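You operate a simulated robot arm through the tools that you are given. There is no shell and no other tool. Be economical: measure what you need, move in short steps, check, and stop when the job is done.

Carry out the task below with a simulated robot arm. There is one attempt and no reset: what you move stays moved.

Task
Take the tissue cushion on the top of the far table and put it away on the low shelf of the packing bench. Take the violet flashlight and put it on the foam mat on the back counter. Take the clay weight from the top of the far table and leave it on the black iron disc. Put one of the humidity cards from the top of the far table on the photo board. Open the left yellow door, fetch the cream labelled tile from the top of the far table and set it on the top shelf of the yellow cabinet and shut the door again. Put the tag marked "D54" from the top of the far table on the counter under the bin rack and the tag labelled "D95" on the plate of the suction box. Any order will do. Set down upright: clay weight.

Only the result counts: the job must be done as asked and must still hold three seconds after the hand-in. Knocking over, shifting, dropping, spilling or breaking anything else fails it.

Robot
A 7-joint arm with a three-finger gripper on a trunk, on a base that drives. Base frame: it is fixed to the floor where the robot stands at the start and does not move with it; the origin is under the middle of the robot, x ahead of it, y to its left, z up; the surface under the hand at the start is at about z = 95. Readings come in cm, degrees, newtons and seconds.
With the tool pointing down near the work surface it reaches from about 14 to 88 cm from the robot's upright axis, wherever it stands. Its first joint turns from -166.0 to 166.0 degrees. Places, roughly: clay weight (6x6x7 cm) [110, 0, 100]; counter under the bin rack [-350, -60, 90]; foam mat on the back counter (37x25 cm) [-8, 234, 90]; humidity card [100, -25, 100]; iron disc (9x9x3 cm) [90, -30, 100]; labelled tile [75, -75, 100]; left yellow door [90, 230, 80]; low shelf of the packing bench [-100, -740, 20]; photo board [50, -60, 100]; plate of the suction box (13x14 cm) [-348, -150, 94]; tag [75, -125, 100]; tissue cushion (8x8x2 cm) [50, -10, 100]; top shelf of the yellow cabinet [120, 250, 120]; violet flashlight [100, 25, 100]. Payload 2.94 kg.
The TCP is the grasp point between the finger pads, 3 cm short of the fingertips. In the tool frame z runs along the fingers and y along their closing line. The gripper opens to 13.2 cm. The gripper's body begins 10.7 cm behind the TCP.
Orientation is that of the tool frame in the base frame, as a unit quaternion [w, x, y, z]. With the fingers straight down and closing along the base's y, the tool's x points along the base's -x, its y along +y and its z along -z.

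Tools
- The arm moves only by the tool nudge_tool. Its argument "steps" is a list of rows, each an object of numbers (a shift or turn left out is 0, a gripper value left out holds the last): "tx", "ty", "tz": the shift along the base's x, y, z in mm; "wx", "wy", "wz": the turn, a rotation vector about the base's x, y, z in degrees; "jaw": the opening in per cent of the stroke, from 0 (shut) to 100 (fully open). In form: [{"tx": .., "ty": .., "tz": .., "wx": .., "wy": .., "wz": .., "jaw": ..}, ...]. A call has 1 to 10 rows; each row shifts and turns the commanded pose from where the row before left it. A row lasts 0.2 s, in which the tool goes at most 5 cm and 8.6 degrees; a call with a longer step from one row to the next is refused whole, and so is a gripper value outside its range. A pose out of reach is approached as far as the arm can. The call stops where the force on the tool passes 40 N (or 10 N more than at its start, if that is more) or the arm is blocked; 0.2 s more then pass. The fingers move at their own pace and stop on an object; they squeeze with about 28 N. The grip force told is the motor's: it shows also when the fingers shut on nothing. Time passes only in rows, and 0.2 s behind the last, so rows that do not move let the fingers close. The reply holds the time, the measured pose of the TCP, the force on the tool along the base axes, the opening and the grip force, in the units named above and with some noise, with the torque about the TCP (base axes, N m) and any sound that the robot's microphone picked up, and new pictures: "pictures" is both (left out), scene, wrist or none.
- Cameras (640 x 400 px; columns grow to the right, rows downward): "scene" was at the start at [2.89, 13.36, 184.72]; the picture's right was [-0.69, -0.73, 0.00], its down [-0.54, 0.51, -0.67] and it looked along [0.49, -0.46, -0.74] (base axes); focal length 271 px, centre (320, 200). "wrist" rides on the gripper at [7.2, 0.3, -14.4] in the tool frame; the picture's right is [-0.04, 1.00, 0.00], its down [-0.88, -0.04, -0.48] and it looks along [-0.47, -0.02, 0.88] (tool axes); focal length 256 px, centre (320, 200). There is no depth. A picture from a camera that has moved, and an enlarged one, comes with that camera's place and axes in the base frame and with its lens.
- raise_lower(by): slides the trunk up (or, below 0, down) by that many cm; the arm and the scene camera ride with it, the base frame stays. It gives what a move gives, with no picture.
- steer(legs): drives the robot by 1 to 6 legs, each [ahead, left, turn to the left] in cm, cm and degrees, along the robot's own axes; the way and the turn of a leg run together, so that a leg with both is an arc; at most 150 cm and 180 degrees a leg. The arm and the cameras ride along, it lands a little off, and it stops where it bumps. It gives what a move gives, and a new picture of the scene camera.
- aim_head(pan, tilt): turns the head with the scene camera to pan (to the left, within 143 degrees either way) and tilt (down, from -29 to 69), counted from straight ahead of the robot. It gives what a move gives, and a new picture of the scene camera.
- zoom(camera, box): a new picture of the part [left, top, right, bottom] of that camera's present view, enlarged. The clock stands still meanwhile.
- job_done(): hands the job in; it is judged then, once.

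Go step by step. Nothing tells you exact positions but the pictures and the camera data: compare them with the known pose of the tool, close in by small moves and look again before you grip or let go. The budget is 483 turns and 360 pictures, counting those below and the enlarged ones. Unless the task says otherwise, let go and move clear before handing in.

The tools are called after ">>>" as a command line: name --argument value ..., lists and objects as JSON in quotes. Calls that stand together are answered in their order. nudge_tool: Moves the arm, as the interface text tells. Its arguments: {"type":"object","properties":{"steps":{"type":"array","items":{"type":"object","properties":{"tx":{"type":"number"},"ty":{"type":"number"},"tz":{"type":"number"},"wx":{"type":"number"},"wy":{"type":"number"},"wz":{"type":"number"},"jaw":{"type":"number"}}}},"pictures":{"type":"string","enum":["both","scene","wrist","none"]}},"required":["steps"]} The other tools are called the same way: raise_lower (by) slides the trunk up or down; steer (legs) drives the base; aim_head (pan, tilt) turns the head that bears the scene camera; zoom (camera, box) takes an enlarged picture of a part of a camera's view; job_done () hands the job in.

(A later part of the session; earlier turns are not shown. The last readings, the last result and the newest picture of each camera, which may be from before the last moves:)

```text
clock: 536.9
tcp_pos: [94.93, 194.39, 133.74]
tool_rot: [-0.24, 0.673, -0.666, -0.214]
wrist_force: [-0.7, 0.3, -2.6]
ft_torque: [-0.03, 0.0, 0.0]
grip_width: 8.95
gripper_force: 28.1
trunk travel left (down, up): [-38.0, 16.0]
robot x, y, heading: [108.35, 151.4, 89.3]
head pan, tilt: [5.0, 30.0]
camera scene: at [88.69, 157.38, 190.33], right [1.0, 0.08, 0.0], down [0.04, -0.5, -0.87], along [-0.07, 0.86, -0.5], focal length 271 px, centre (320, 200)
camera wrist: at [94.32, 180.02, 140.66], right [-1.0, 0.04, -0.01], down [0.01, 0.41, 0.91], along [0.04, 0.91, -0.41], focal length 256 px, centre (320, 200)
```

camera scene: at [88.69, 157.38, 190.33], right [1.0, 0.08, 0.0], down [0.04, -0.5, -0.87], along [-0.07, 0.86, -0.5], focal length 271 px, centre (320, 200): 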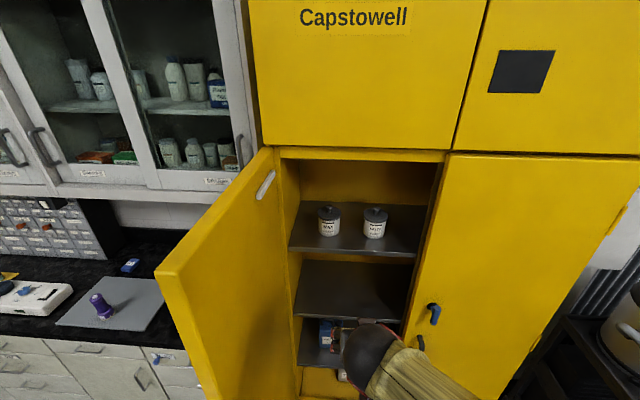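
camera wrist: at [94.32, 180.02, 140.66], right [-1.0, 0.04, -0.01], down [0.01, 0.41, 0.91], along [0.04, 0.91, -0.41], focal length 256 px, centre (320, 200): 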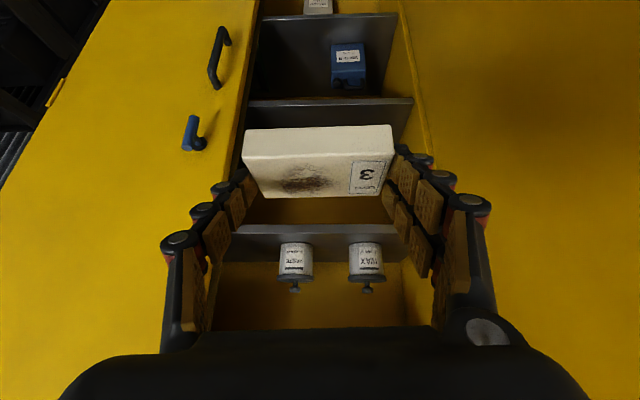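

>>> nudge_tool --steps '[{"ty": 40, "tz": 10}, {"ty": 40, "tz": 10}, {"ty": 40, "tz": 10}, {"ty": 40, "tz": 10}]'

>>> zoom --camera "wrist" --box '[200, 180, 460, 330]'

>>> zoom --camera "scene" --box '[270, 150, 460, 280]'

```text
clock: 537.9
tcp_pos: [94.97, 210.75, 137.64]
tool_rot: [-0.239, 0.673, -0.666, -0.214]
wrist_force: [-0.3, 0.8, -3.2]
ft_torque: [-0.03, -0.02, 0.02]
grip_width: 8.96
gripper_force: 27.8
trunk travel left (down, up): [-38.0, 16.0]
robot x, y, heading: [108.11, 151.63, 89.8]
head pan, tilt: [5.0, 30.0]
camera scene: at [88.69, 157.52, 190.33], right [1.0, 0.08, 0.0], down [0.04, -0.5, -0.87], along [-0.07, 0.86, -0.5], focal length 271 px, centre (320, 200)
camera wrist: at [94.5, 196.19, 144.67], right [-1.0, 0.04, -0.01], down [0.01, 0.41, 0.91], along [0.04, 0.91, -0.41], focal length 256 px, centre (320, 200)
```

scene: 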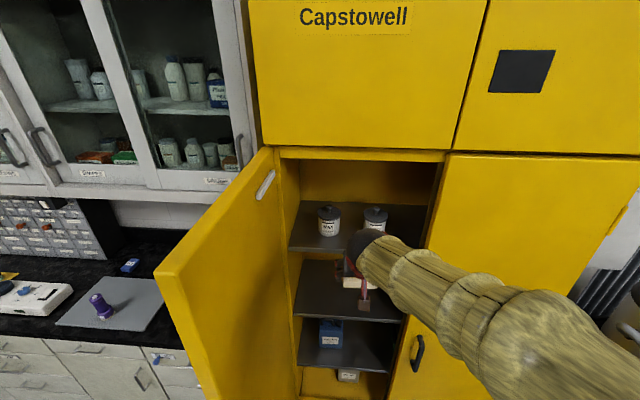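
wrist: 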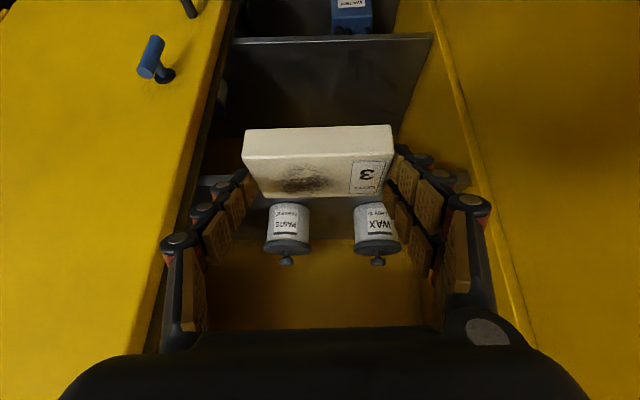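

```text
2.46 times, centred on (330, 255) of wrist
camera zoom: at [94.5, 196.19, 144.67], right [-1.0, 0.04, -0.01], down [0.01, 0.41, 0.91], along [0.04, 0.91, -0.41], focal length 630 px, centre (295, 65)
```

zoom: 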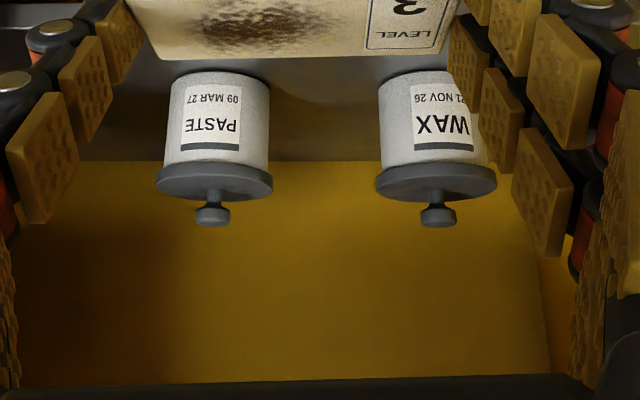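

```text
3.08 times, centred on (365, 215) of scene
camera zoom: at [88.69, 157.52, 190.33], right [1.0, 0.08, 0.0], down [0.04, -0.5, -0.87], along [-0.07, 0.86, -0.5], focal length 833 px, centre (182, 154)
```

zoom: 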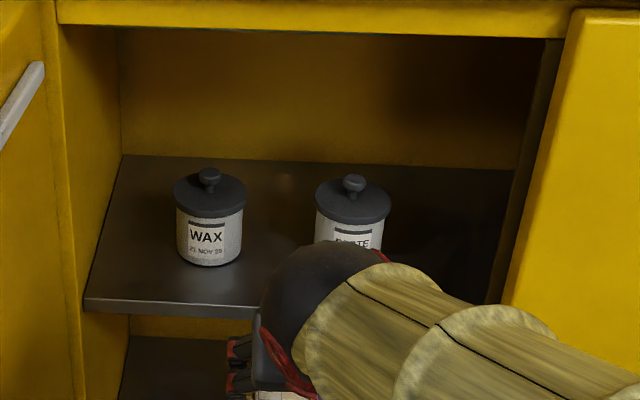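

Shelf surface is at z≈124.6, its front edge at y≈234 and the jars' fronts at y≈242.5. I'll set the tile in the free strip in front, centred near (95.5,238.3).

>>> nudge_tool --steps '[{"ty": 40, "tz": -10}, {"ty": 40, "tz": -10}, {"ty": 45, "tz": -8}, {"ty": 45, "tz": -4}, {"ty": 45}, {"ty": 45}, {}]'

>>> zoom --camera "scene" --box '[270, 150, 460, 280]'

```text
clock: 539.5
tcp_pos: [95.01, 236.59, 134.66]
tool_rot: [-0.239, 0.673, -0.666, -0.216]
wrist_force: [-0.3, 0.0, -1.2]
ft_torque: [0.01, 0.02, 0.02]
grip_width: 8.96
gripper_force: 28.3
trunk travel left (down, up): [-38.0, 16.0]
robot x, y, heading: [108.26, 151.25, 89.8]
head pan, tilt: [5.0, 30.0]
camera scene: at [88.72, 157.26, 190.35], right [1.0, 0.08, 0.0], down [0.04, -0.5, -0.87], along [-0.07, 0.86, -0.5], focal length 271 px, centre (320, 200)
camera wrist: at [94.48, 222.06, 141.59], right [-1.0, 0.04, -0.01], down [0.01, 0.41, 0.91], along [0.04, 0.91, -0.41], focal length 256 px, centre (320, 200)
```

scene: 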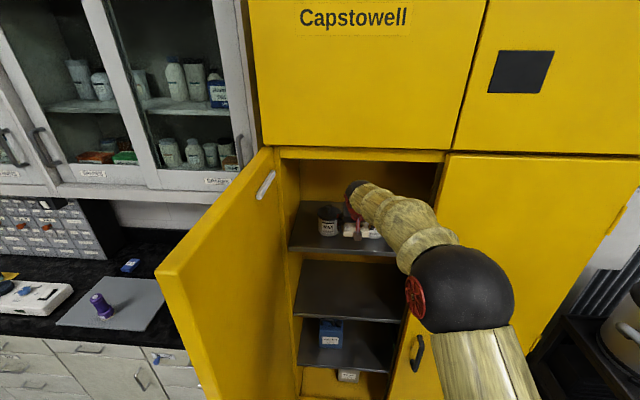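
wrist: 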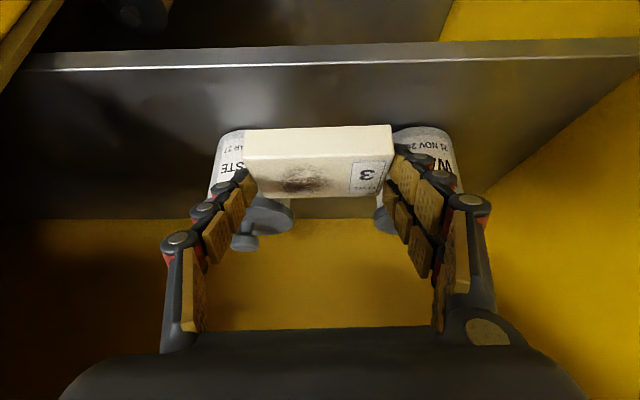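

```text
3.08 times, centred on (365, 215) of scene
camera zoom: at [88.72, 157.26, 190.35], right [1.0, 0.08, 0.0], down [0.04, -0.5, -0.87], along [-0.07, 0.86, -0.5], focal length 833 px, centre (182, 154)
```

zoom: 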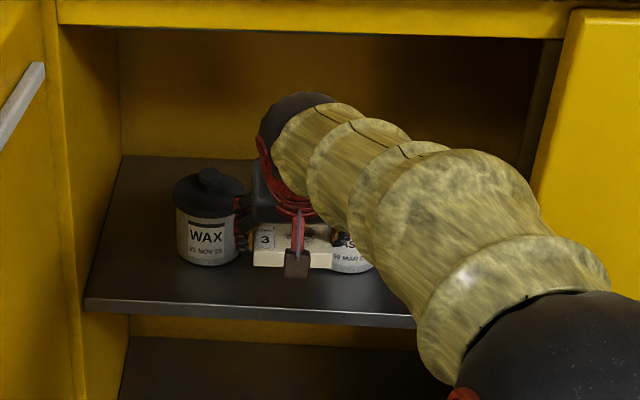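

>>> nudge_tool --steps '[{"ty": 15, "tx": 3}, {"tz": -20}, {"tz": -20}, {"tz": -10}, {}]' --pictures "wrist"

```text
clock: 540.7
tcp_pos: [95.33, 238.01, 129.38]
tool_rot: [-0.239, 0.674, -0.665, -0.215]
wrist_force: [0.1, -0.5, -1.7]
ft_torque: [-0.04, 0.02, -0.03]
grip_width: 8.94
gripper_force: 28.5
trunk travel left (down, up): [-38.0, 16.0]
robot x, y, heading: [108.62, 151.22, 89.5]
head pan, tilt: [5.0, 30.0]
camera wrist: at [94.74, 223.57, 136.43], right [-1.0, 0.04, -0.01], down [0.01, 0.41, 0.91], along [0.04, 0.91, -0.41], focal length 256 px, centre (320, 200)
```

wrist: 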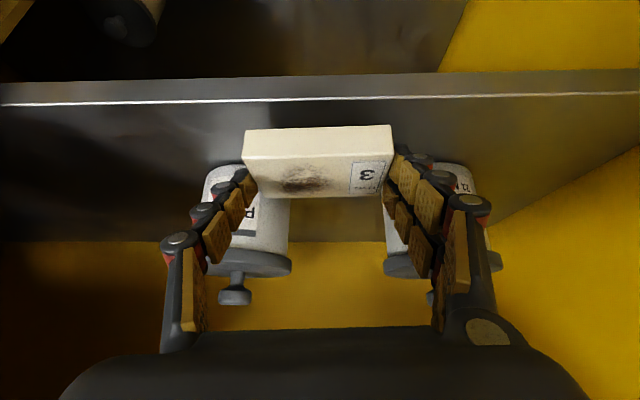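

>>> nudge_tool --steps '[{"tz": -4}, {"tz": -3}, {"tz": -3}, {}]' --pictures "none"

```text
clock: 541.7
tcp_pos: [95.27, 238.11, 128.41]
tool_rot: [-0.24, 0.673, -0.666, -0.214]
wrist_force: [-0.2, 0.7, -3.0]
ft_torque: [-0.02, -0.03, -0.02]
grip_width: 8.94
gripper_force: 28.4
trunk travel left (down, up): [-38.0, 16.0]
robot x, y, heading: [108.13, 151.46, 89.6]
head pan, tilt: [5.0, 30.0]
```

>>> nudge_tool --steps '[{"tz": -2}, {"tz": -2}, {"tz": -2}, {}]' --pictures "none"

```text
clock: 542.7
tcp_pos: [95.26, 238.04, 127.89]
tool_rot: [-0.239, 0.673, -0.666, -0.215]
wrist_force: [-0.1, 0.6, -2.3]
ft_torque: [-0.03, 0.0, 0.07]
grip_width: 8.98
gripper_force: 28.1
trunk travel left (down, up): [-38.0, 16.0]
robot x, y, heading: [108.25, 151.66, 89.5]
head pan, tilt: [5.0, 30.0]
```

>>> nudge_tool --steps '[{"tz": -2}, {"tz": -2}, {"tz": -2}, {}]' --pictures "wrist"

```text
clock: 543.7
tcp_pos: [95.29, 237.95, 127.44]
tool_rot: [-0.24, 0.673, -0.665, -0.217]
wrist_force: [-0.2, 0.8, 9.0]
ft_torque: [-0.22, 0.52, 0.01]
grip_width: 8.96
gripper_force: 28.8
trunk travel left (down, up): [-38.0, 16.0]
robot x, y, heading: [108.47, 151.4, 89.7]
head pan, tilt: [5.0, 30.0]
camera wrist: at [94.77, 223.54, 134.46], right [-1.0, 0.04, -0.01], down [0.01, 0.4, 0.91], along [0.04, 0.91, -0.4], focal length 256 px, centre (320, 200)
```

wrist: 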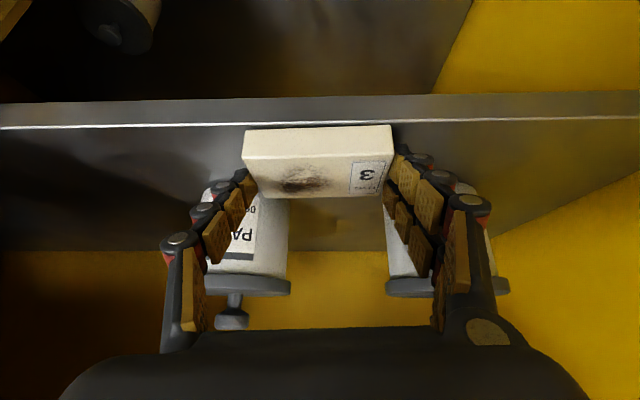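

The tile is right at the shelf's front edge, so I'll lift slightly, move 13 mm deeper, and set it down.

>>> nudge_tool --steps '[{"tz": 5}, {"tz": 3}, {"ty": 7}, {"ty": 6}, {"tz": -3}, {"tz": -2}, {"tz": -2}, {}]' --pictures "wrist"

```text
clock: 545.5
tcp_pos: [95.37, 239.4, 127.48]
tool_rot: [-0.24, 0.673, -0.666, -0.216]
wrist_force: [0.5, 0.7, 3.3]
ft_torque: [-0.11, 0.24, -0.04]
grip_width: 8.97
gripper_force: 28.0
trunk travel left (down, up): [-38.0, 16.0]
robot x, y, heading: [108.63, 151.42, 89.8]
head pan, tilt: [5.0, 30.0]
camera wrist: at [94.75, 224.86, 134.49], right [-1.0, 0.04, -0.01], down [0.01, 0.41, 0.91], along [0.04, 0.91, -0.41], focal length 256 px, centre (320, 200)
```

wrist: 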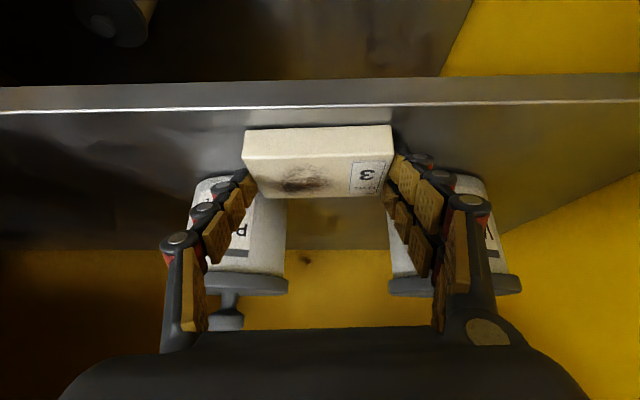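

>>> nudge_tool --steps '[{"jaw": 77}, {}, {}, {"ty": -6, "tz": 10}, {"ty": -15, "tz": 20}, {"ty": -30, "tz": 20}, {"ty": -40, "tz": 10}, {"ty": -45}, {"ty": -45}]'

>>> zoom --camera "scene" --box '[270, 150, 460, 280]'

```text
clock: 547.5
tcp_pos: [95.41, 220.86, 133.43]
tool_rot: [-0.24, 0.672, -0.666, -0.216]
wrist_force: [0.1, -0.5, -0.1]
ft_torque: [-0.02, 0.05, -0.02]
grip_width: 10.18
gripper_force: 0.2
trunk travel left (down, up): [-38.0, 16.0]
robot x, y, heading: [108.43, 151.27, 89.7]
head pan, tilt: [5.0, 30.0]
camera scene: at [88.75, 157.17, 190.35], right [1.0, 0.08, 0.0], down [0.04, -0.5, -0.87], along [-0.07, 0.86, -0.5], focal length 271 px, centre (320, 200)
camera wrist: at [94.79, 206.37, 140.4], right [-1.0, 0.04, -0.01], down [0.01, 0.41, 0.91], along [0.04, 0.91, -0.41], focal length 256 px, centre (320, 200)
```

scene: 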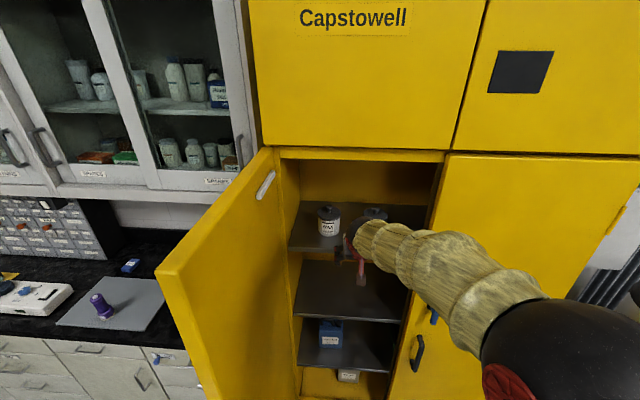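
wrist: 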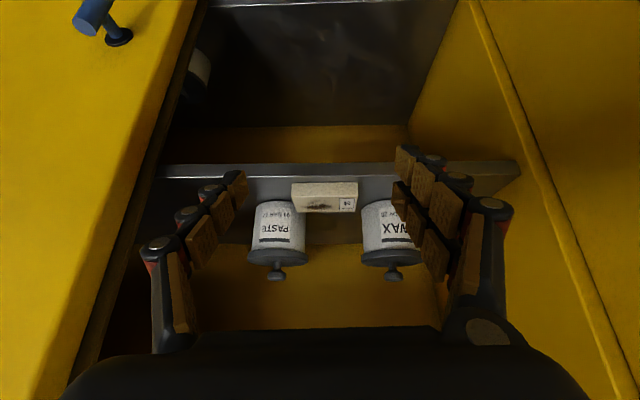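

```text
3.08 times, centred on (365, 215) of scene
camera zoom: at [88.75, 157.17, 190.35], right [1.0, 0.08, 0.0], down [0.04, -0.5, -0.87], along [-0.07, 0.86, -0.5], focal length 833 px, centre (182, 154)
```

zoom: 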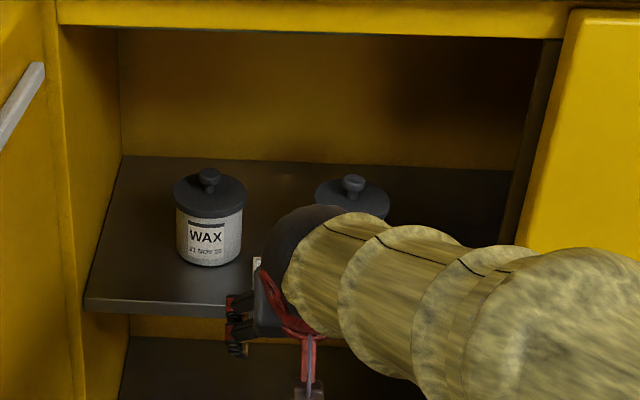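

The tile sits on the top shelf. Now I'll retract, close the gripper, and come round to the outer face of the door to push it shut.

>>> nudge_tool --steps '[{"ty": -45, "jaw": 0}, {"ty": -45}, {"ty": -45}, {"ty": -45}, {"ty": -40}]' --pictures "none"

>>> steer --legs '[[-32, 0, 0], [0, 62, 0]]'

```text
clock: 548.7
tcp_pos: [95.34, 199.0, 133.5]
tool_rot: [-0.24, 0.673, -0.666, -0.214]
wrist_force: [-0.3, -0.2, 0.7]
ft_torque: [0.02, 0.03, 0.02]
grip_width: 1.5
gripper_force: 2.2
trunk travel left (down, up): [-38.0, 16.0]
robot x, y, heading: [108.36, 151.61, 89.6]
head pan, tilt: [5.0, 30.0]
```

```text
clock: 553.9
tcp_pos: [33.77, 167.79, 133.5]
tool_rot: [-0.24, 0.672, -0.667, -0.215]
wrist_force: [0.1, 0.0, 0.0]
ft_torque: [-0.01, -0.05, -0.03]
grip_width: 0.0
gripper_force: 28.0
trunk travel left (down, up): [-38.0, 16.0]
robot x, y, heading: [46.79, 119.77, 89.4]
head pan, tilt: [5.0, 30.0]
camera scene: at [26.97, 125.91, 190.33], right [1.0, 0.08, 0.0], down [0.04, -0.5, -0.87], along [-0.07, 0.86, -0.5], focal length 271 px, centre (320, 200)
```

scene: 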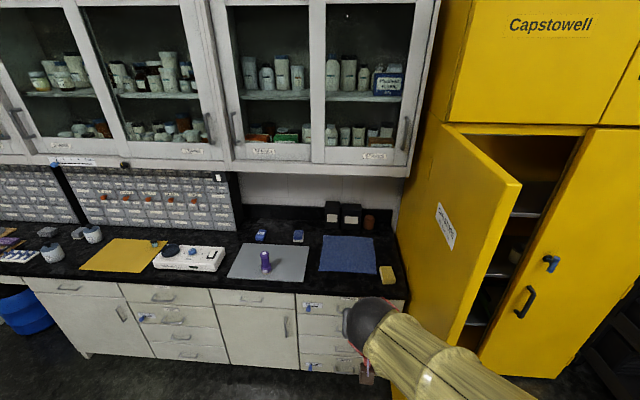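

>>> nudge_tool --steps '[{"ty": 35, "tz": -35}, {"ty": 35, "tz": -35}, {"ty": 35, "tz": -35}, {"ty": 35, "tz": -35}, {"ty": 35, "tz": -35}, {"ty": 25, "tz": -20}, {"tx": 40}, {"tx": 40}, {"tx": 40}]' --pictures "scene"

```text
clock: 555.9
tcp_pos: [45.9, 187.74, 113.97]
tool_rot: [-0.239, 0.672, -0.667, -0.214]
wrist_force: [-0.3, -0.2, 0.2]
ft_torque: [-0.03, 0.03, 0.0]
grip_width: 0.0
gripper_force: 27.6
trunk travel left (down, up): [-38.0, 16.0]
robot x, y, heading: [46.66, 120.13, 89.4]
head pan, tilt: [5.0, 30.0]
camera scene: at [27.13, 125.98, 190.35], right [1.0, 0.08, 0.0], down [0.04, -0.5, -0.87], along [-0.07, 0.86, -0.5], focal length 271 px, centre (320, 200)
```

scene: 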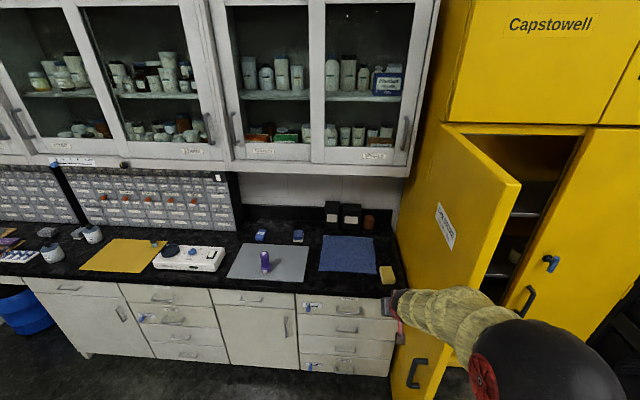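

>>> nudge_tool --steps '[{"tx": 30}, {"tx": 30}, {"tx": 30}, {"tx": 30, "ty": 2}, {"tx": 30, "ty": 4}, {"tx": 30, "ty": 6}, {"tx": 30, "ty": 8}, {"tx": 30, "ty": 10}, {"tx": 30, "ty": 10}, {"tx": 30, "ty": 10}]' --pictures "scene"

```text
clock: 558.1
tcp_pos: [76.02, 192.74, 113.88]
tool_rot: [-0.24, 0.671, -0.668, -0.214]
wrist_force: [0.4, -0.5, 0.2]
ft_torque: [0.01, 0.0, 0.02]
grip_width: 0.0
gripper_force: 27.7
trunk travel left (down, up): [-38.0, 16.0]
robot x, y, heading: [46.59, 119.84, 89.1]
head pan, tilt: [5.0, 30.0]
camera scene: at [27.21, 126.02, 190.35], right [1.0, 0.08, 0.0], down [0.04, -0.5, -0.87], along [-0.07, 0.86, -0.5], focal length 271 px, centre (320, 200)
```

scene: 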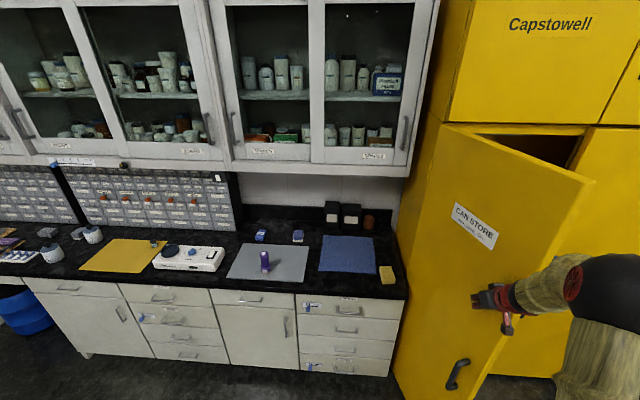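

>>> nudge_tool --steps '[{"ty": -20}, {"ty": -20}, {}, {}, {}, {}, {}, {}, {}, {}]' --pictures "none"

>>> nudge_tool --steps '[{}, {}, {}, {}, {}, {}, {}, {}, {}, {}]' --pictures "scene"

```text
clock: 560.3
tcp_pos: [75.71, 188.65, 114.0]
tool_rot: [-0.24, 0.672, -0.667, -0.215]
wrist_force: [-2.1, -1.5, 2.1]
ft_torque: [0.18, -0.25, -0.2]
grip_width: 0.0
gripper_force: 27.8
trunk travel left (down, up): [-38.0, 16.0]
robot x, y, heading: [46.67, 119.95, 89.1]
head pan, tilt: [5.0, 30.0]
```

```text
clock: 562.5
tcp_pos: [75.79, 188.65, 114.0]
tool_rot: [-0.24, 0.672, -0.667, -0.214]
wrist_force: [-2.2, -2.2, -1.0]
ft_torque: [0.31, -0.26, -0.23]
grip_width: 0.0
gripper_force: 27.4
trunk travel left (down, up): [-38.0, 16.0]
robot x, y, heading: [46.56, 119.94, 89.4]
head pan, tilt: [5.0, 30.0]
camera scene: at [27.04, 125.91, 190.34], right [1.0, 0.08, 0.0], down [0.04, -0.5, -0.87], along [-0.07, 0.86, -0.5], focal length 271 px, centre (320, 200)
```

scene: 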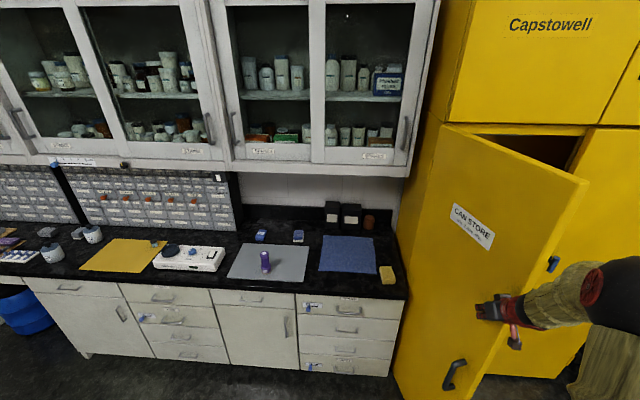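

It's bistable, so I need to push it further.

>>> nudge_tool --steps '[{"tx": 26, "ty": 12}, {"tx": 26, "ty": 15}, {"tx": 26, "ty": 17}, {"tx": 24, "ty": 18}, {"tx": 24, "ty": 20}, {"tx": 22, "ty": 22}, {"tx": 22, "ty": 22}, {"tx": 20, "ty": 24}]' --pictures "none"

>>> nudge_tool --steps '[{}, {}, {}, {}, {}, {}, {}, {}, {}, {}]' --pictures "scene"

```text
clock: 564.3
tcp_pos: [94.78, 203.82, 113.82]
tool_rot: [-0.239, 0.673, -0.667, -0.215]
wrist_force: [0.2, 1.1, 0.4]
ft_torque: [0.0, 0.02, 0.03]
grip_width: 0.0
gripper_force: 27.8
trunk travel left (down, up): [-38.0, 16.0]
robot x, y, heading: [46.8, 119.92, 89.3]
head pan, tilt: [5.0, 30.0]
```

```text
clock: 566.5
tcp_pos: [94.84, 203.77, 113.95]
tool_rot: [-0.24, 0.672, -0.667, -0.214]
wrist_force: [-0.2, 0.6, 0.7]
ft_torque: [0.02, 0.0, 0.0]
grip_width: 0.0
gripper_force: 28.0
trunk travel left (down, up): [-38.0, 16.0]
robot x, y, heading: [46.69, 119.97, 89.4]
head pan, tilt: [5.0, 30.0]
camera scene: at [27.1, 125.96, 190.34], right [1.0, 0.08, 0.0], down [0.04, -0.5, -0.87], along [-0.07, 0.86, -0.5], focal length 271 px, centre (320, 200)
```

scene: 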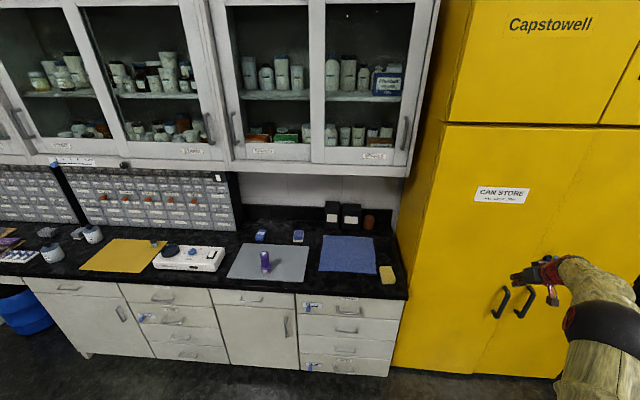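

The left door is shut. Last job: a humidity card onto the blue photo board. I'll drive to the left end of the table again.

>>> nudge_tool --steps '[{"ty": -40, "tx": -20}, {"ty": -40, "tx": -20}, {"ty": -40, "tx": -20}, {"ty": -40, "tx": -20}, {"ty": -40, "tx": -20}, {"tx": -40}, {"tx": -40}, {"tx": -40}]' --pictures "none"

>>> zoom --camera "scene" --box '[400, 60, 640, 400]'

>>> steer --legs '[[0, -45, 0], [0, 0, 180], [67, 0, 0]]'

>>> aim_head --pan 0 --tilt 50

```text
clock: 568.3
tcp_pos: [72.81, 183.74, 114.13]
tool_rot: [-0.24, 0.672, -0.667, -0.215]
wrist_force: [-0.3, 1.0, 0.4]
ft_torque: [0.03, -0.01, 0.0]
grip_width: 0.03
gripper_force: 28.1
trunk travel left (down, up): [-38.0, 16.0]
robot x, y, heading: [46.65, 119.97, 89.4]
head pan, tilt: [5.0, 30.0]
```

```text
1.18 times, centred on (520, 230) of scene
camera zoom: at [26.98, 125.93, 190.33], right [1.0, 0.08, 0.0], down [0.04, -0.5, -0.87], along [-0.07, 0.86, -0.5], focal length 318 px, centre (85, 165)
```

zoom: 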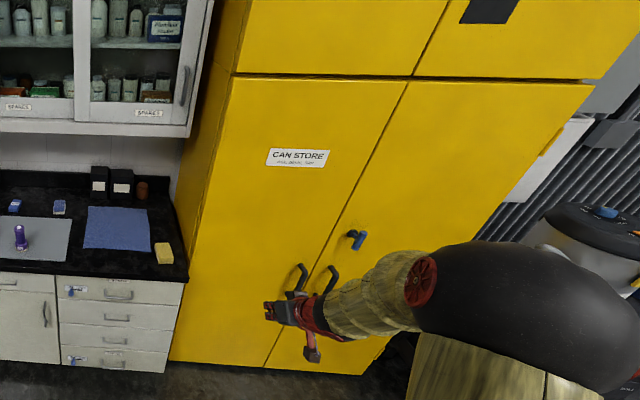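

```text
clock: 581.6
tcp_pos: [66.24, -11.2, 114.13]
tool_rot: [0.216, 0.665, 0.675, -0.239]
wrist_force: [0.1, -0.5, 0.1]
ft_torque: [0.01, -0.02, 0.0]
grip_width: 0.02
gripper_force: 28.0
trunk travel left (down, up): [-38.0, 16.0]
robot x, y, heading: [92.08, 52.71, -89.8]
head pan, tilt: [5.0, 30.0]
camera scene: at [111.6, 46.66, 190.34], right [-1.0, -0.09, 0.0], down [-0.04, 0.5, -0.87], along [0.07, -0.86, -0.5], focal length 271 px, centre (320, 200)
```

scene: 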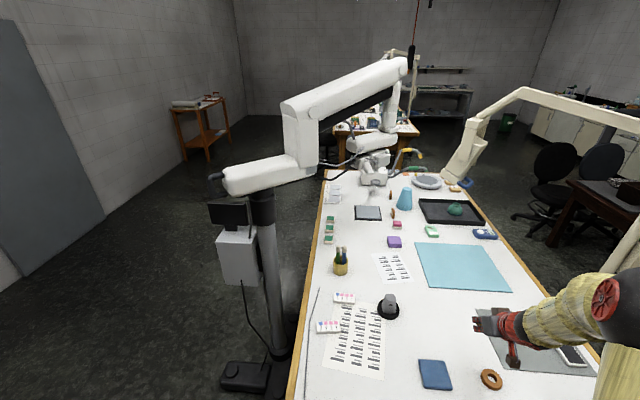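

```text
clock: 582.5
tcp_pos: [66.25, -11.09, 113.97]
tool_rot: [0.216, 0.664, 0.675, -0.239]
wrist_force: [0.1, -0.1, 0.1]
ft_torque: [0.0, -0.01, 0.0]
grip_width: 0.0
gripper_force: 28.4
trunk travel left (down, up): [-38.0, 16.0]
robot x, y, heading: [91.43, 53.0, -90.3]
head pan, tilt: [0.0, 50.0]
camera scene: at [110.81, 48.04, 187.4], right [-1.0, 0.0, 0.0], down [0.0, 0.77, -0.64], along [0.0, -0.64, -0.77], focal length 271 px, centre (320, 200)
```

scene: 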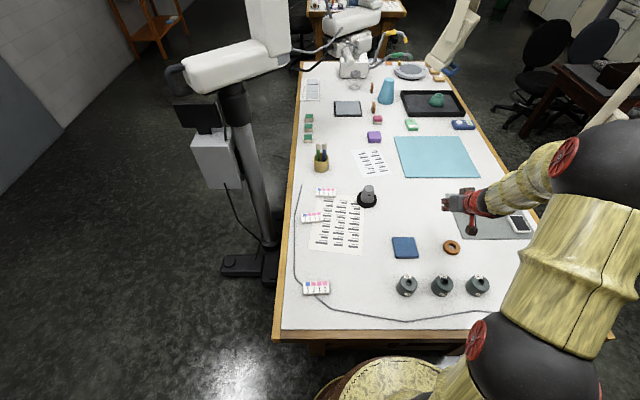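

The card at (108.1,-32.7) is a good choice. I'll move over toward it.

>>> nudge_tool --steps '[{"tx": 48, "jaw": 88}, {"tx": 48}, {"tx": 48}, {"tx": 48}, {"tx": 48}, {"tx": 48}, {"tx": 48}, {"tx": 48}, {"tx": 35}, {}]'

```text
clock: 584.7
tcp_pos: [108.2, -11.05, 114.08]
tool_rot: [0.216, 0.664, 0.675, -0.239]
wrist_force: [-0.3, -0.2, 0.1]
ft_torque: [-0.02, 0.0, -0.03]
grip_width: 11.63
gripper_force: 0.0
trunk travel left (down, up): [-38.0, 16.0]
robot x, y, heading: [91.79, 52.99, -89.9]
head pan, tilt: [0.0, 50.0]
camera scene: at [110.83, 48.05, 187.39], right [-1.0, 0.0, 0.0], down [0.0, 0.77, -0.64], along [0.0, -0.64, -0.77], focal length 271 px, centre (320, 200)
camera wrist: at [108.74, 3.37, 120.97], right [1.0, -0.03, -0.01], down [0.0, -0.41, 0.91], along [-0.03, -0.91, -0.41], focal length 256 px, centre (320, 200)
```

scene: 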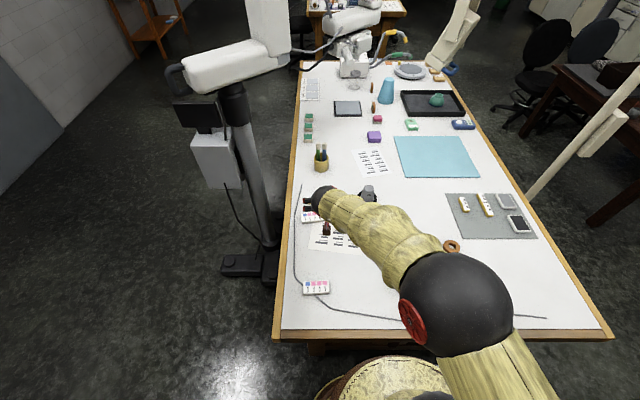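
wrist: 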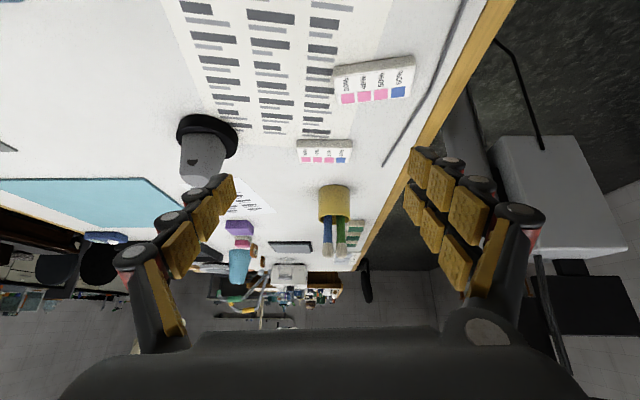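

>>> nudge_tool --steps '[{"ty": -35, "tz": -15}, {"ty": -35, "tz": -20}, {"ty": -35, "tz": -20}, {"ty": -30, "tz": -25}, {}]' --pictures "wrist"

```text
clock: 585.9
tcp_pos: [108.17, -24.58, 106.12]
tool_rot: [0.216, 0.664, 0.675, -0.239]
wrist_force: [-0.5, 0.1, -0.7]
ft_torque: [0.01, 0.0, 0.0]
grip_width: 11.61
gripper_force: 0.1
trunk travel left (down, up): [-38.0, 16.0]
robot x, y, heading: [91.92, 53.18, -89.8]
head pan, tilt: [0.0, 50.0]
camera wrist: at [108.73, -10.11, 113.03], right [1.0, -0.03, -0.01], down [0.0, -0.41, 0.91], along [-0.03, -0.91, -0.41], focal length 256 px, centre (320, 200)
```

wrist: 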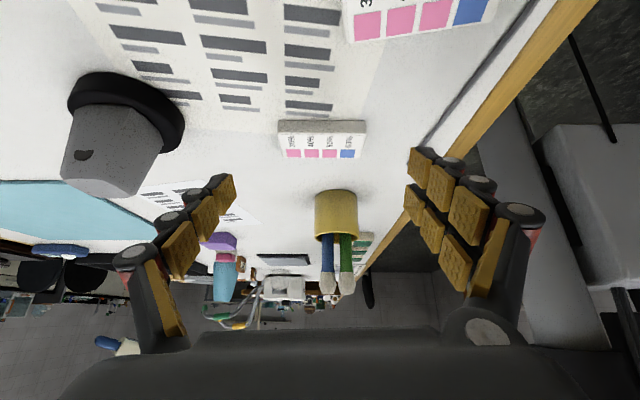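

>>> nudge_tool --steps '[{"ty": -22, "tz": -25}, {"ty": -22, "tz": -25}, {"ty": -22, "tz": -24}, {"jaw": 0}, {}, {}, {}, {}, {}, {"tz": 4}]' --pictures "wrist"

```text
clock: 588.1
tcp_pos: [108.13, -31.12, 98.86]
tool_rot: [0.215, 0.664, 0.675, -0.238]
wrist_force: [-0.5, 0.2, -0.1]
ft_torque: [0.04, -0.04, 0.01]
grip_width: 8.96
gripper_force: 28.7
trunk travel left (down, up): [-38.0, 16.0]
robot x, y, heading: [91.97, 52.74, -90.0]
head pan, tilt: [0.0, 50.0]
camera wrist: at [108.71, -16.69, 105.9], right [1.0, -0.03, -0.01], down [0.0, -0.41, 0.91], along [-0.03, -0.91, -0.41], focal length 256 px, centre (320, 200)
```

wrist: 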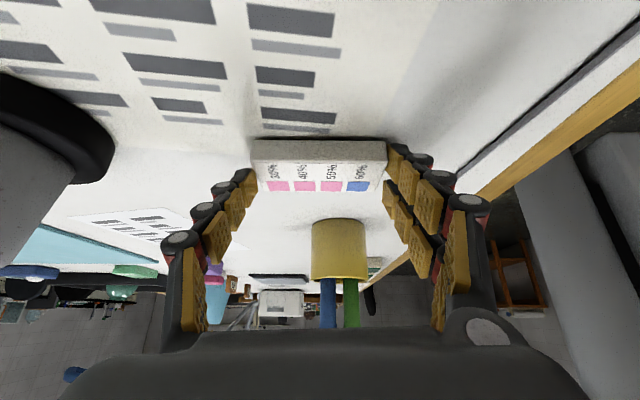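

>>> nudge_tool --steps '[{"tz": 6}, {"tz": 10}, {"tz": 15}, {"tz": 20}, {"tz": 25, "ty": 5}, {"tz": 25, "ty": 15}, {"tz": 30, "ty": 25}, {"tz": 30, "ty": 35}, {"tz": 20, "ty": 40}, {"ty": 40}]' --pictures "wrist"

```text
clock: 590.3
tcp_pos: [108.1, -15.18, 117.13]
tool_rot: [0.215, 0.664, 0.675, -0.239]
wrist_force: [0.1, -0.9, -0.1]
ft_torque: [0.01, -0.01, -0.01]
grip_width: 8.92
gripper_force: 27.8
trunk travel left (down, up): [-38.0, 16.0]
robot x, y, heading: [91.3, 53.16, -90.1]
head pan, tilt: [0.0, 50.0]
camera wrist: at [108.66, -0.7, 124.11], right [1.0, -0.03, -0.01], down [0.0, -0.41, 0.91], along [-0.03, -0.91, -0.41], focal length 256 px, centre (320, 200)
```

wrist: 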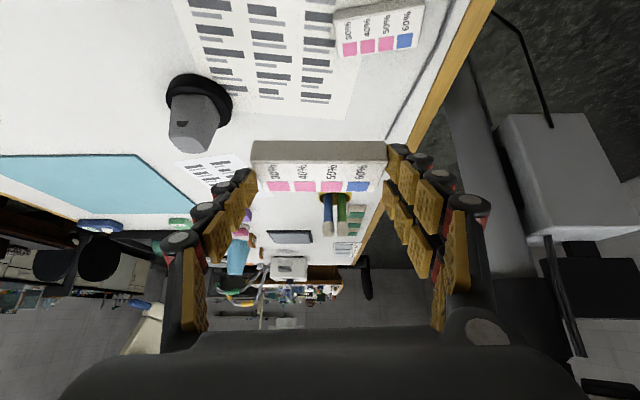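

>>> steer --legs '[[-27, 0, 0], [0, 0, 90], [-150, 0, 0], [0, -77, 0]]'

```text
clock: 606.7
tcp_pos: [10.02, 19.47, 117.11]
tool_rot: [0.321, 0.001, 0.947, -0.019]
wrist_force: [0.1, -0.1, -0.7]
ft_torque: [0.01, 0.0, 0.01]
grip_width: 8.89
gripper_force: 27.4
trunk travel left (down, up): [-38.0, 16.0]
robot x, y, heading: [-58.58, 4.34, -1.2]
head pan, tilt: [0.0, 50.0]
camera scene: at [-53.29, 23.06, 187.39], right [-0.02, -1.0, 0.0], down [-0.77, 0.02, -0.64], along [0.64, -0.01, -0.77], focal length 271 px, centre (320, 200)
```

scene: 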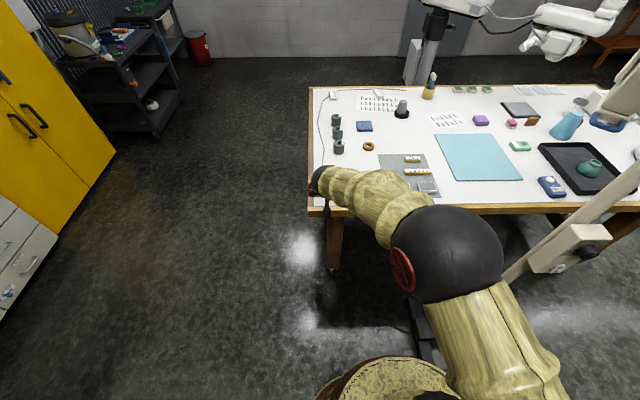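

The board spans x 34–70 and y -43..-76. I'll drive up to about (0,10), staying clear of the lamp pole on my right.

>>> steer --legs '[[58, 5, 1.2]]'

>>> nudge_tool --steps '[{"ty": -40, "tx": -15}, {"ty": -40, "tx": -15}, {"ty": -40, "tx": -15}, {"ty": -40, "tx": -15}, {"ty": -40, "tx": -15}, {"ty": -40, "tx": -15}]' --pictures "scene"

```text
clock: 610.0
tcp_pos: [67.79, 25.13, 117.09]
tool_rot: [0.321, -0.007, 0.947, -0.017]
wrist_force: [-1.5, 0.2, -0.3]
ft_torque: [-0.02, 0.06, 0.0]
grip_width: 8.88
gripper_force: 28.0
trunk travel left (down, up): [-38.0, 16.0]
robot x, y, heading: [-0.32, 8.71, -0.1]
head pan, tilt: [0.0, 50.0]
camera scene: at [4.5, 27.6, 187.38], right [0.0, -1.0, 0.0], down [-0.77, 0.0, -0.64], along [0.64, 0.0, -0.77], focal length 271 px, centre (320, 200)
```

scene: 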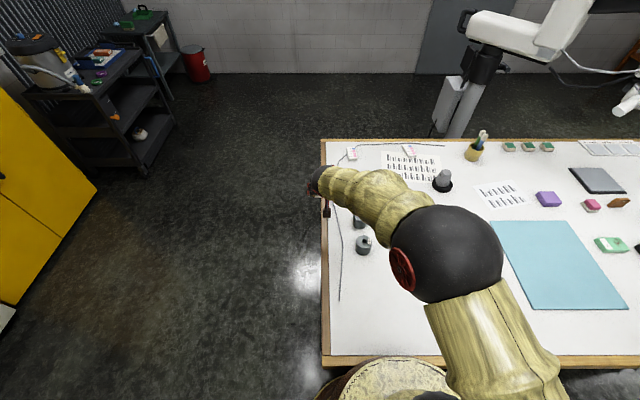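

```text
clock: 611.4
tcp_pos: [58.72, 1.02, 117.16]
tool_rot: [0.321, -0.007, 0.947, -0.017]
wrist_force: [-0.4, -0.2, -0.6]
ft_torque: [0.02, 0.02, -0.03]
grip_width: 8.87
gripper_force: 28.0
trunk travel left (down, up): [-38.0, 16.0]
robot x, y, heading: [-0.49, 8.74, -0.1]
head pan, tilt: [0.0, 50.0]
camera scene: at [4.27, 27.47, 187.4], right [0.0, -1.0, 0.0], down [-0.77, 0.0, -0.64], along [0.64, 0.0, -0.77], focal length 271 px, centre (320, 200)
```

scene: 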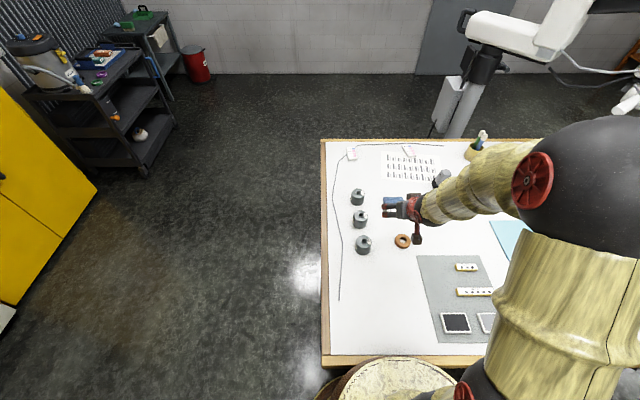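

>>> nudge_tool --steps '[{"ty": -46, "tx": -8}, {"ty": -46, "tx": -8}, {"ty": -46, "tx": -8}, {"ty": -46, "tx": -8}, {"ty": -46, "tx": -8}, {"ty": -46}]' --pictures "scene"

>>> aim_head --pan -45 --tilt 50

```text
clock: 612.8
tcp_pos: [54.86, -26.69, 117.01]
tool_rot: [0.321, -0.008, 0.947, -0.015]
wrist_force: [0.3, 0.2, -0.4]
ft_torque: [0.01, 0.04, 0.04]
grip_width: 8.89
gripper_force: 27.8
trunk travel left (down, up): [-38.0, 16.0]
robot x, y, heading: [-0.44, 8.96, 0.2]
head pan, tilt: [0.0, 50.0]
camera scene: at [4.44, 27.41, 187.4], right [0.0, -1.0, 0.0], down [-0.77, 0.0, -0.64], along [0.64, 0.0, -0.77], focal length 271 px, centre (320, 200)
```

scene: 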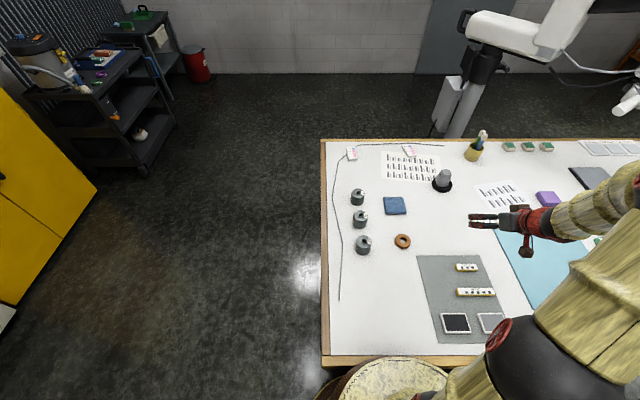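

```text
clock: 614.0
tcp_pos: [54.86, -26.43, 117.13]
tool_rot: [0.32, -0.008, 0.947, -0.016]
wrist_force: [0.5, -0.5, 0.1]
ft_torque: [0.01, 0.01, 0.03]
grip_width: 8.86
gripper_force: 28.3
trunk travel left (down, up): [-38.0, 16.0]
robot x, y, heading: [-0.29, 8.66, -0.2]
head pan, tilt: [-45.0, 50.0]
camera scene: at [2.16, 22.1, 187.39], right [-0.71, -0.71, 0.0], down [-0.54, 0.54, -0.64], along [0.45, -0.45, -0.77], focal length 271 px, centre (320, 200)
```

scene: 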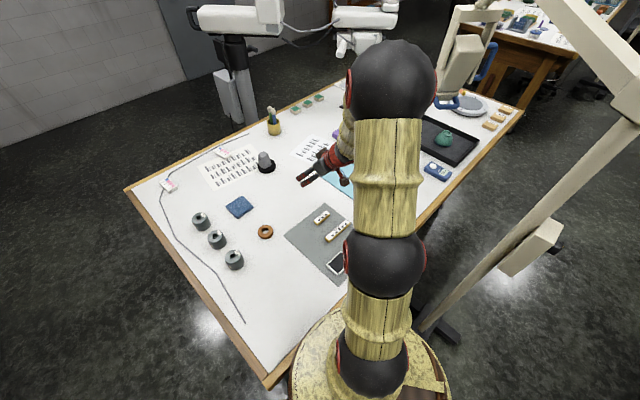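

>>> nudge_tool --steps '[{"ty": -45}, {"ty": -45}, {"ty": -45}, {"ty": -45}, {"ty": -45}]'

```text
clock: 615.1
tcp_pos: [54.73, -49.15, 117.07]
tool_rot: [0.321, -0.008, 0.947, -0.015]
wrist_force: [0.2, -1.5, -0.8]
ft_torque: [0.05, 0.0, 0.05]
grip_width: 8.9
gripper_force: 27.7
trunk travel left (down, up): [-38.0, 16.0]
robot x, y, heading: [-0.48, 8.86, 0.0]
head pan, tilt: [-45.0, 50.0]
camera scene: at [2.16, 21.96, 187.4], right [-0.71, -0.71, 0.0], down [-0.54, 0.54, -0.64], along [0.45, -0.45, -0.77], focal length 271 px, centre (320, 200)
camera wrist: at [40.34, -48.59, 124.01], right [0.03, 1.0, -0.01], down [0.41, 0.0, 0.91], along [0.91, -0.03, -0.41], focal length 256 px, centre (320, 200)
```

scene: 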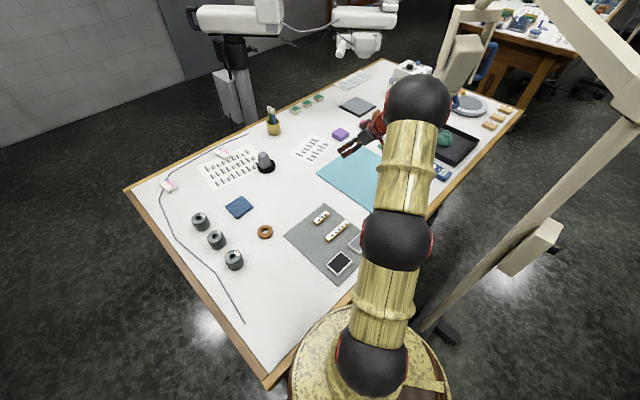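
wrist: 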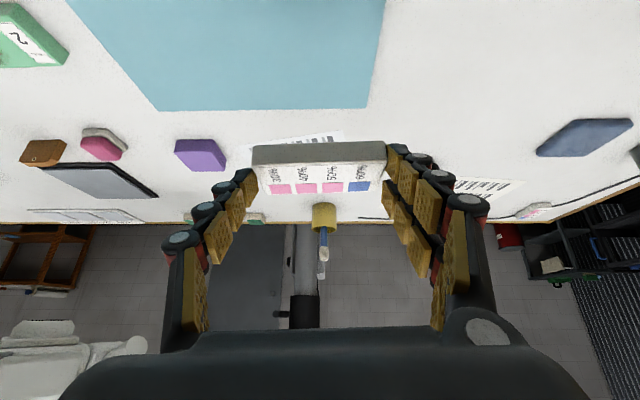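

>>> nudge_tool --steps '[{"ty": -38, "tz": -20}, {"tz": -40}, {"tz": -40}, {"tz": -35}, {"tz": -15}, {}]'

```text
clock: 616.5
tcp_pos: [54.8, -52.78, 102.02]
tool_rot: [0.321, -0.007, 0.947, -0.017]
wrist_force: [0.4, 0.6, -0.2]
ft_torque: [0.02, -0.02, -0.01]
grip_width: 8.85
gripper_force: 28.0
trunk travel left (down, up): [-38.0, 16.0]
robot x, y, heading: [-0.22, 8.64, -0.1]
head pan, tilt: [-45.0, 50.0]
camera scene: at [2.15, 22.07, 187.4], right [-0.71, -0.71, 0.0], down [-0.54, 0.54, -0.64], along [0.45, -0.45, -0.77], focal length 271 px, centre (320, 200)
camera wrist: at [40.4, -52.31, 108.97], right [0.03, 1.0, -0.01], down [0.41, 0.0, 0.91], along [0.91, -0.03, -0.41], focal length 256 px, centre (320, 200)
```

scene: 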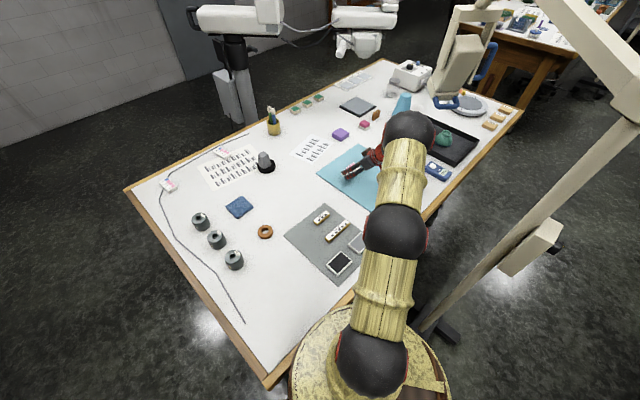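
wrist: 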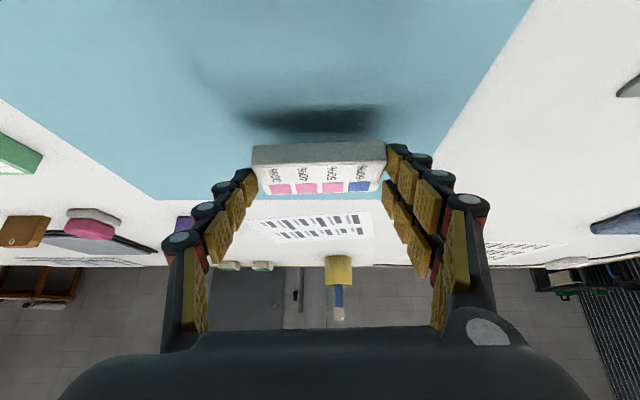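

Well inside the board. I'll lower gently to contact.

>>> nudge_tool --steps '[{"tz": -8}, {"tz": -6}, {"tz": -4}, {"tz": -3}, {"tz": -3}, {}]' --pictures "none"

```text
clock: 618.0
tcp_pos: [54.9, -52.75, 99.59]
tool_rot: [0.321, -0.007, 0.947, -0.017]
wrist_force: [-0.5, 0.4, -0.4]
ft_torque: [0.0, 0.04, -0.01]
grip_width: 8.87
gripper_force: 27.6
trunk travel left (down, up): [-38.0, 16.0]
robot x, y, heading: [-0.31, 8.48, 0.0]
head pan, tilt: [-45.0, 50.0]
```

>>> nudge_tool --steps '[{"tz": -2}, {"tz": -2}, {"tz": -2}, {}]' --pictures "none"

```text
clock: 619.0
tcp_pos: [54.86, -52.88, 99.3]
tool_rot: [0.323, -0.008, 0.946, -0.017]
wrist_force: [3.3, -1.1, 18.5]
ft_torque: [0.78, -0.2, -0.19]
grip_width: 8.93
gripper_force: 27.8
trunk travel left (down, up): [-38.0, 16.0]
robot x, y, heading: [-0.11, 8.89, -0.0]
head pan, tilt: [-45.0, 50.0]
```

Contact. I'll release and back out.

>>> nudge_tool --steps '[{"tz": 3}, {"jaw": 85}, {}, {}, {"tx": -8, "tz": 12}, {"tx": -15, "tz": 20}, {"tx": -15, "tz": 30}, {"tz": 40}, {"tz": 40, "ty": 20}]'

>>> zoom --camera "scene" --box '[300, 100, 480, 220]'

```text
clock: 621.0
tcp_pos: [51.02, -50.6, 113.54]
tool_rot: [0.32, -0.007, 0.947, -0.015]
wrist_force: [-0.9, 0.1, -1.2]
ft_torque: [-0.04, -0.02, -0.01]
grip_width: 11.23
gripper_force: 0.4
trunk travel left (down, up): [-38.0, 16.0]
robot x, y, heading: [-0.64, 8.71, -0.0]
head pan, tilt: [-45.0, 50.0]
camera scene: at [2.09, 22.26, 187.38], right [-0.71, -0.71, 0.0], down [-0.54, 0.54, -0.64], along [0.45, -0.46, -0.77], focal length 271 px, centre (320, 200)
camera wrist: at [36.56, -50.06, 120.43], right [0.03, 1.0, -0.01], down [0.41, 0.0, 0.91], along [0.91, -0.03, -0.41], focal length 256 px, centre (320, 200)
```

scene: 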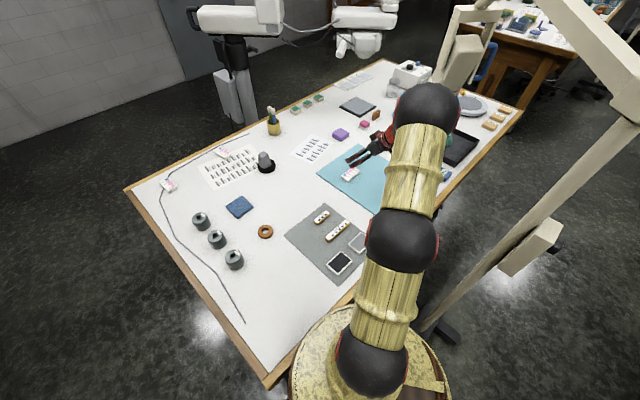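
wrist: 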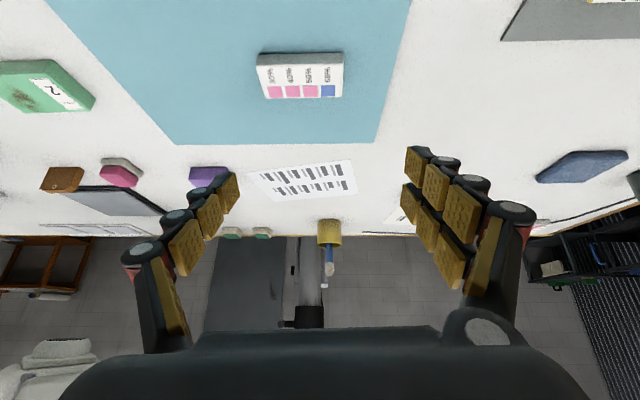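

```text
3.33 times, centred on (390, 160) of scene
camera zoom: at [2.09, 22.26, 187.38], right [-0.71, -0.71, 0.0], down [-0.54, 0.54, -0.64], along [0.45, -0.46, -0.77], focal length 902 px, centre (87, 333)
```

zoom: 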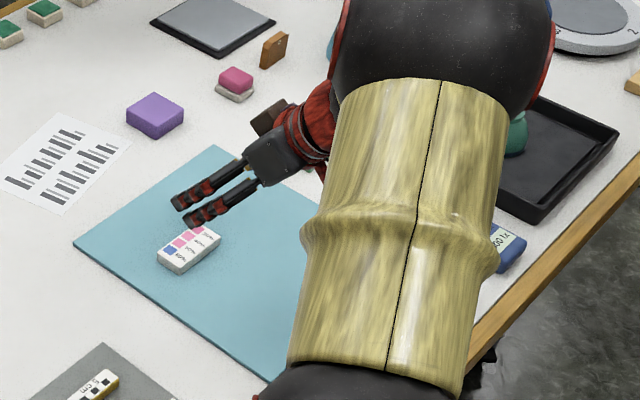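

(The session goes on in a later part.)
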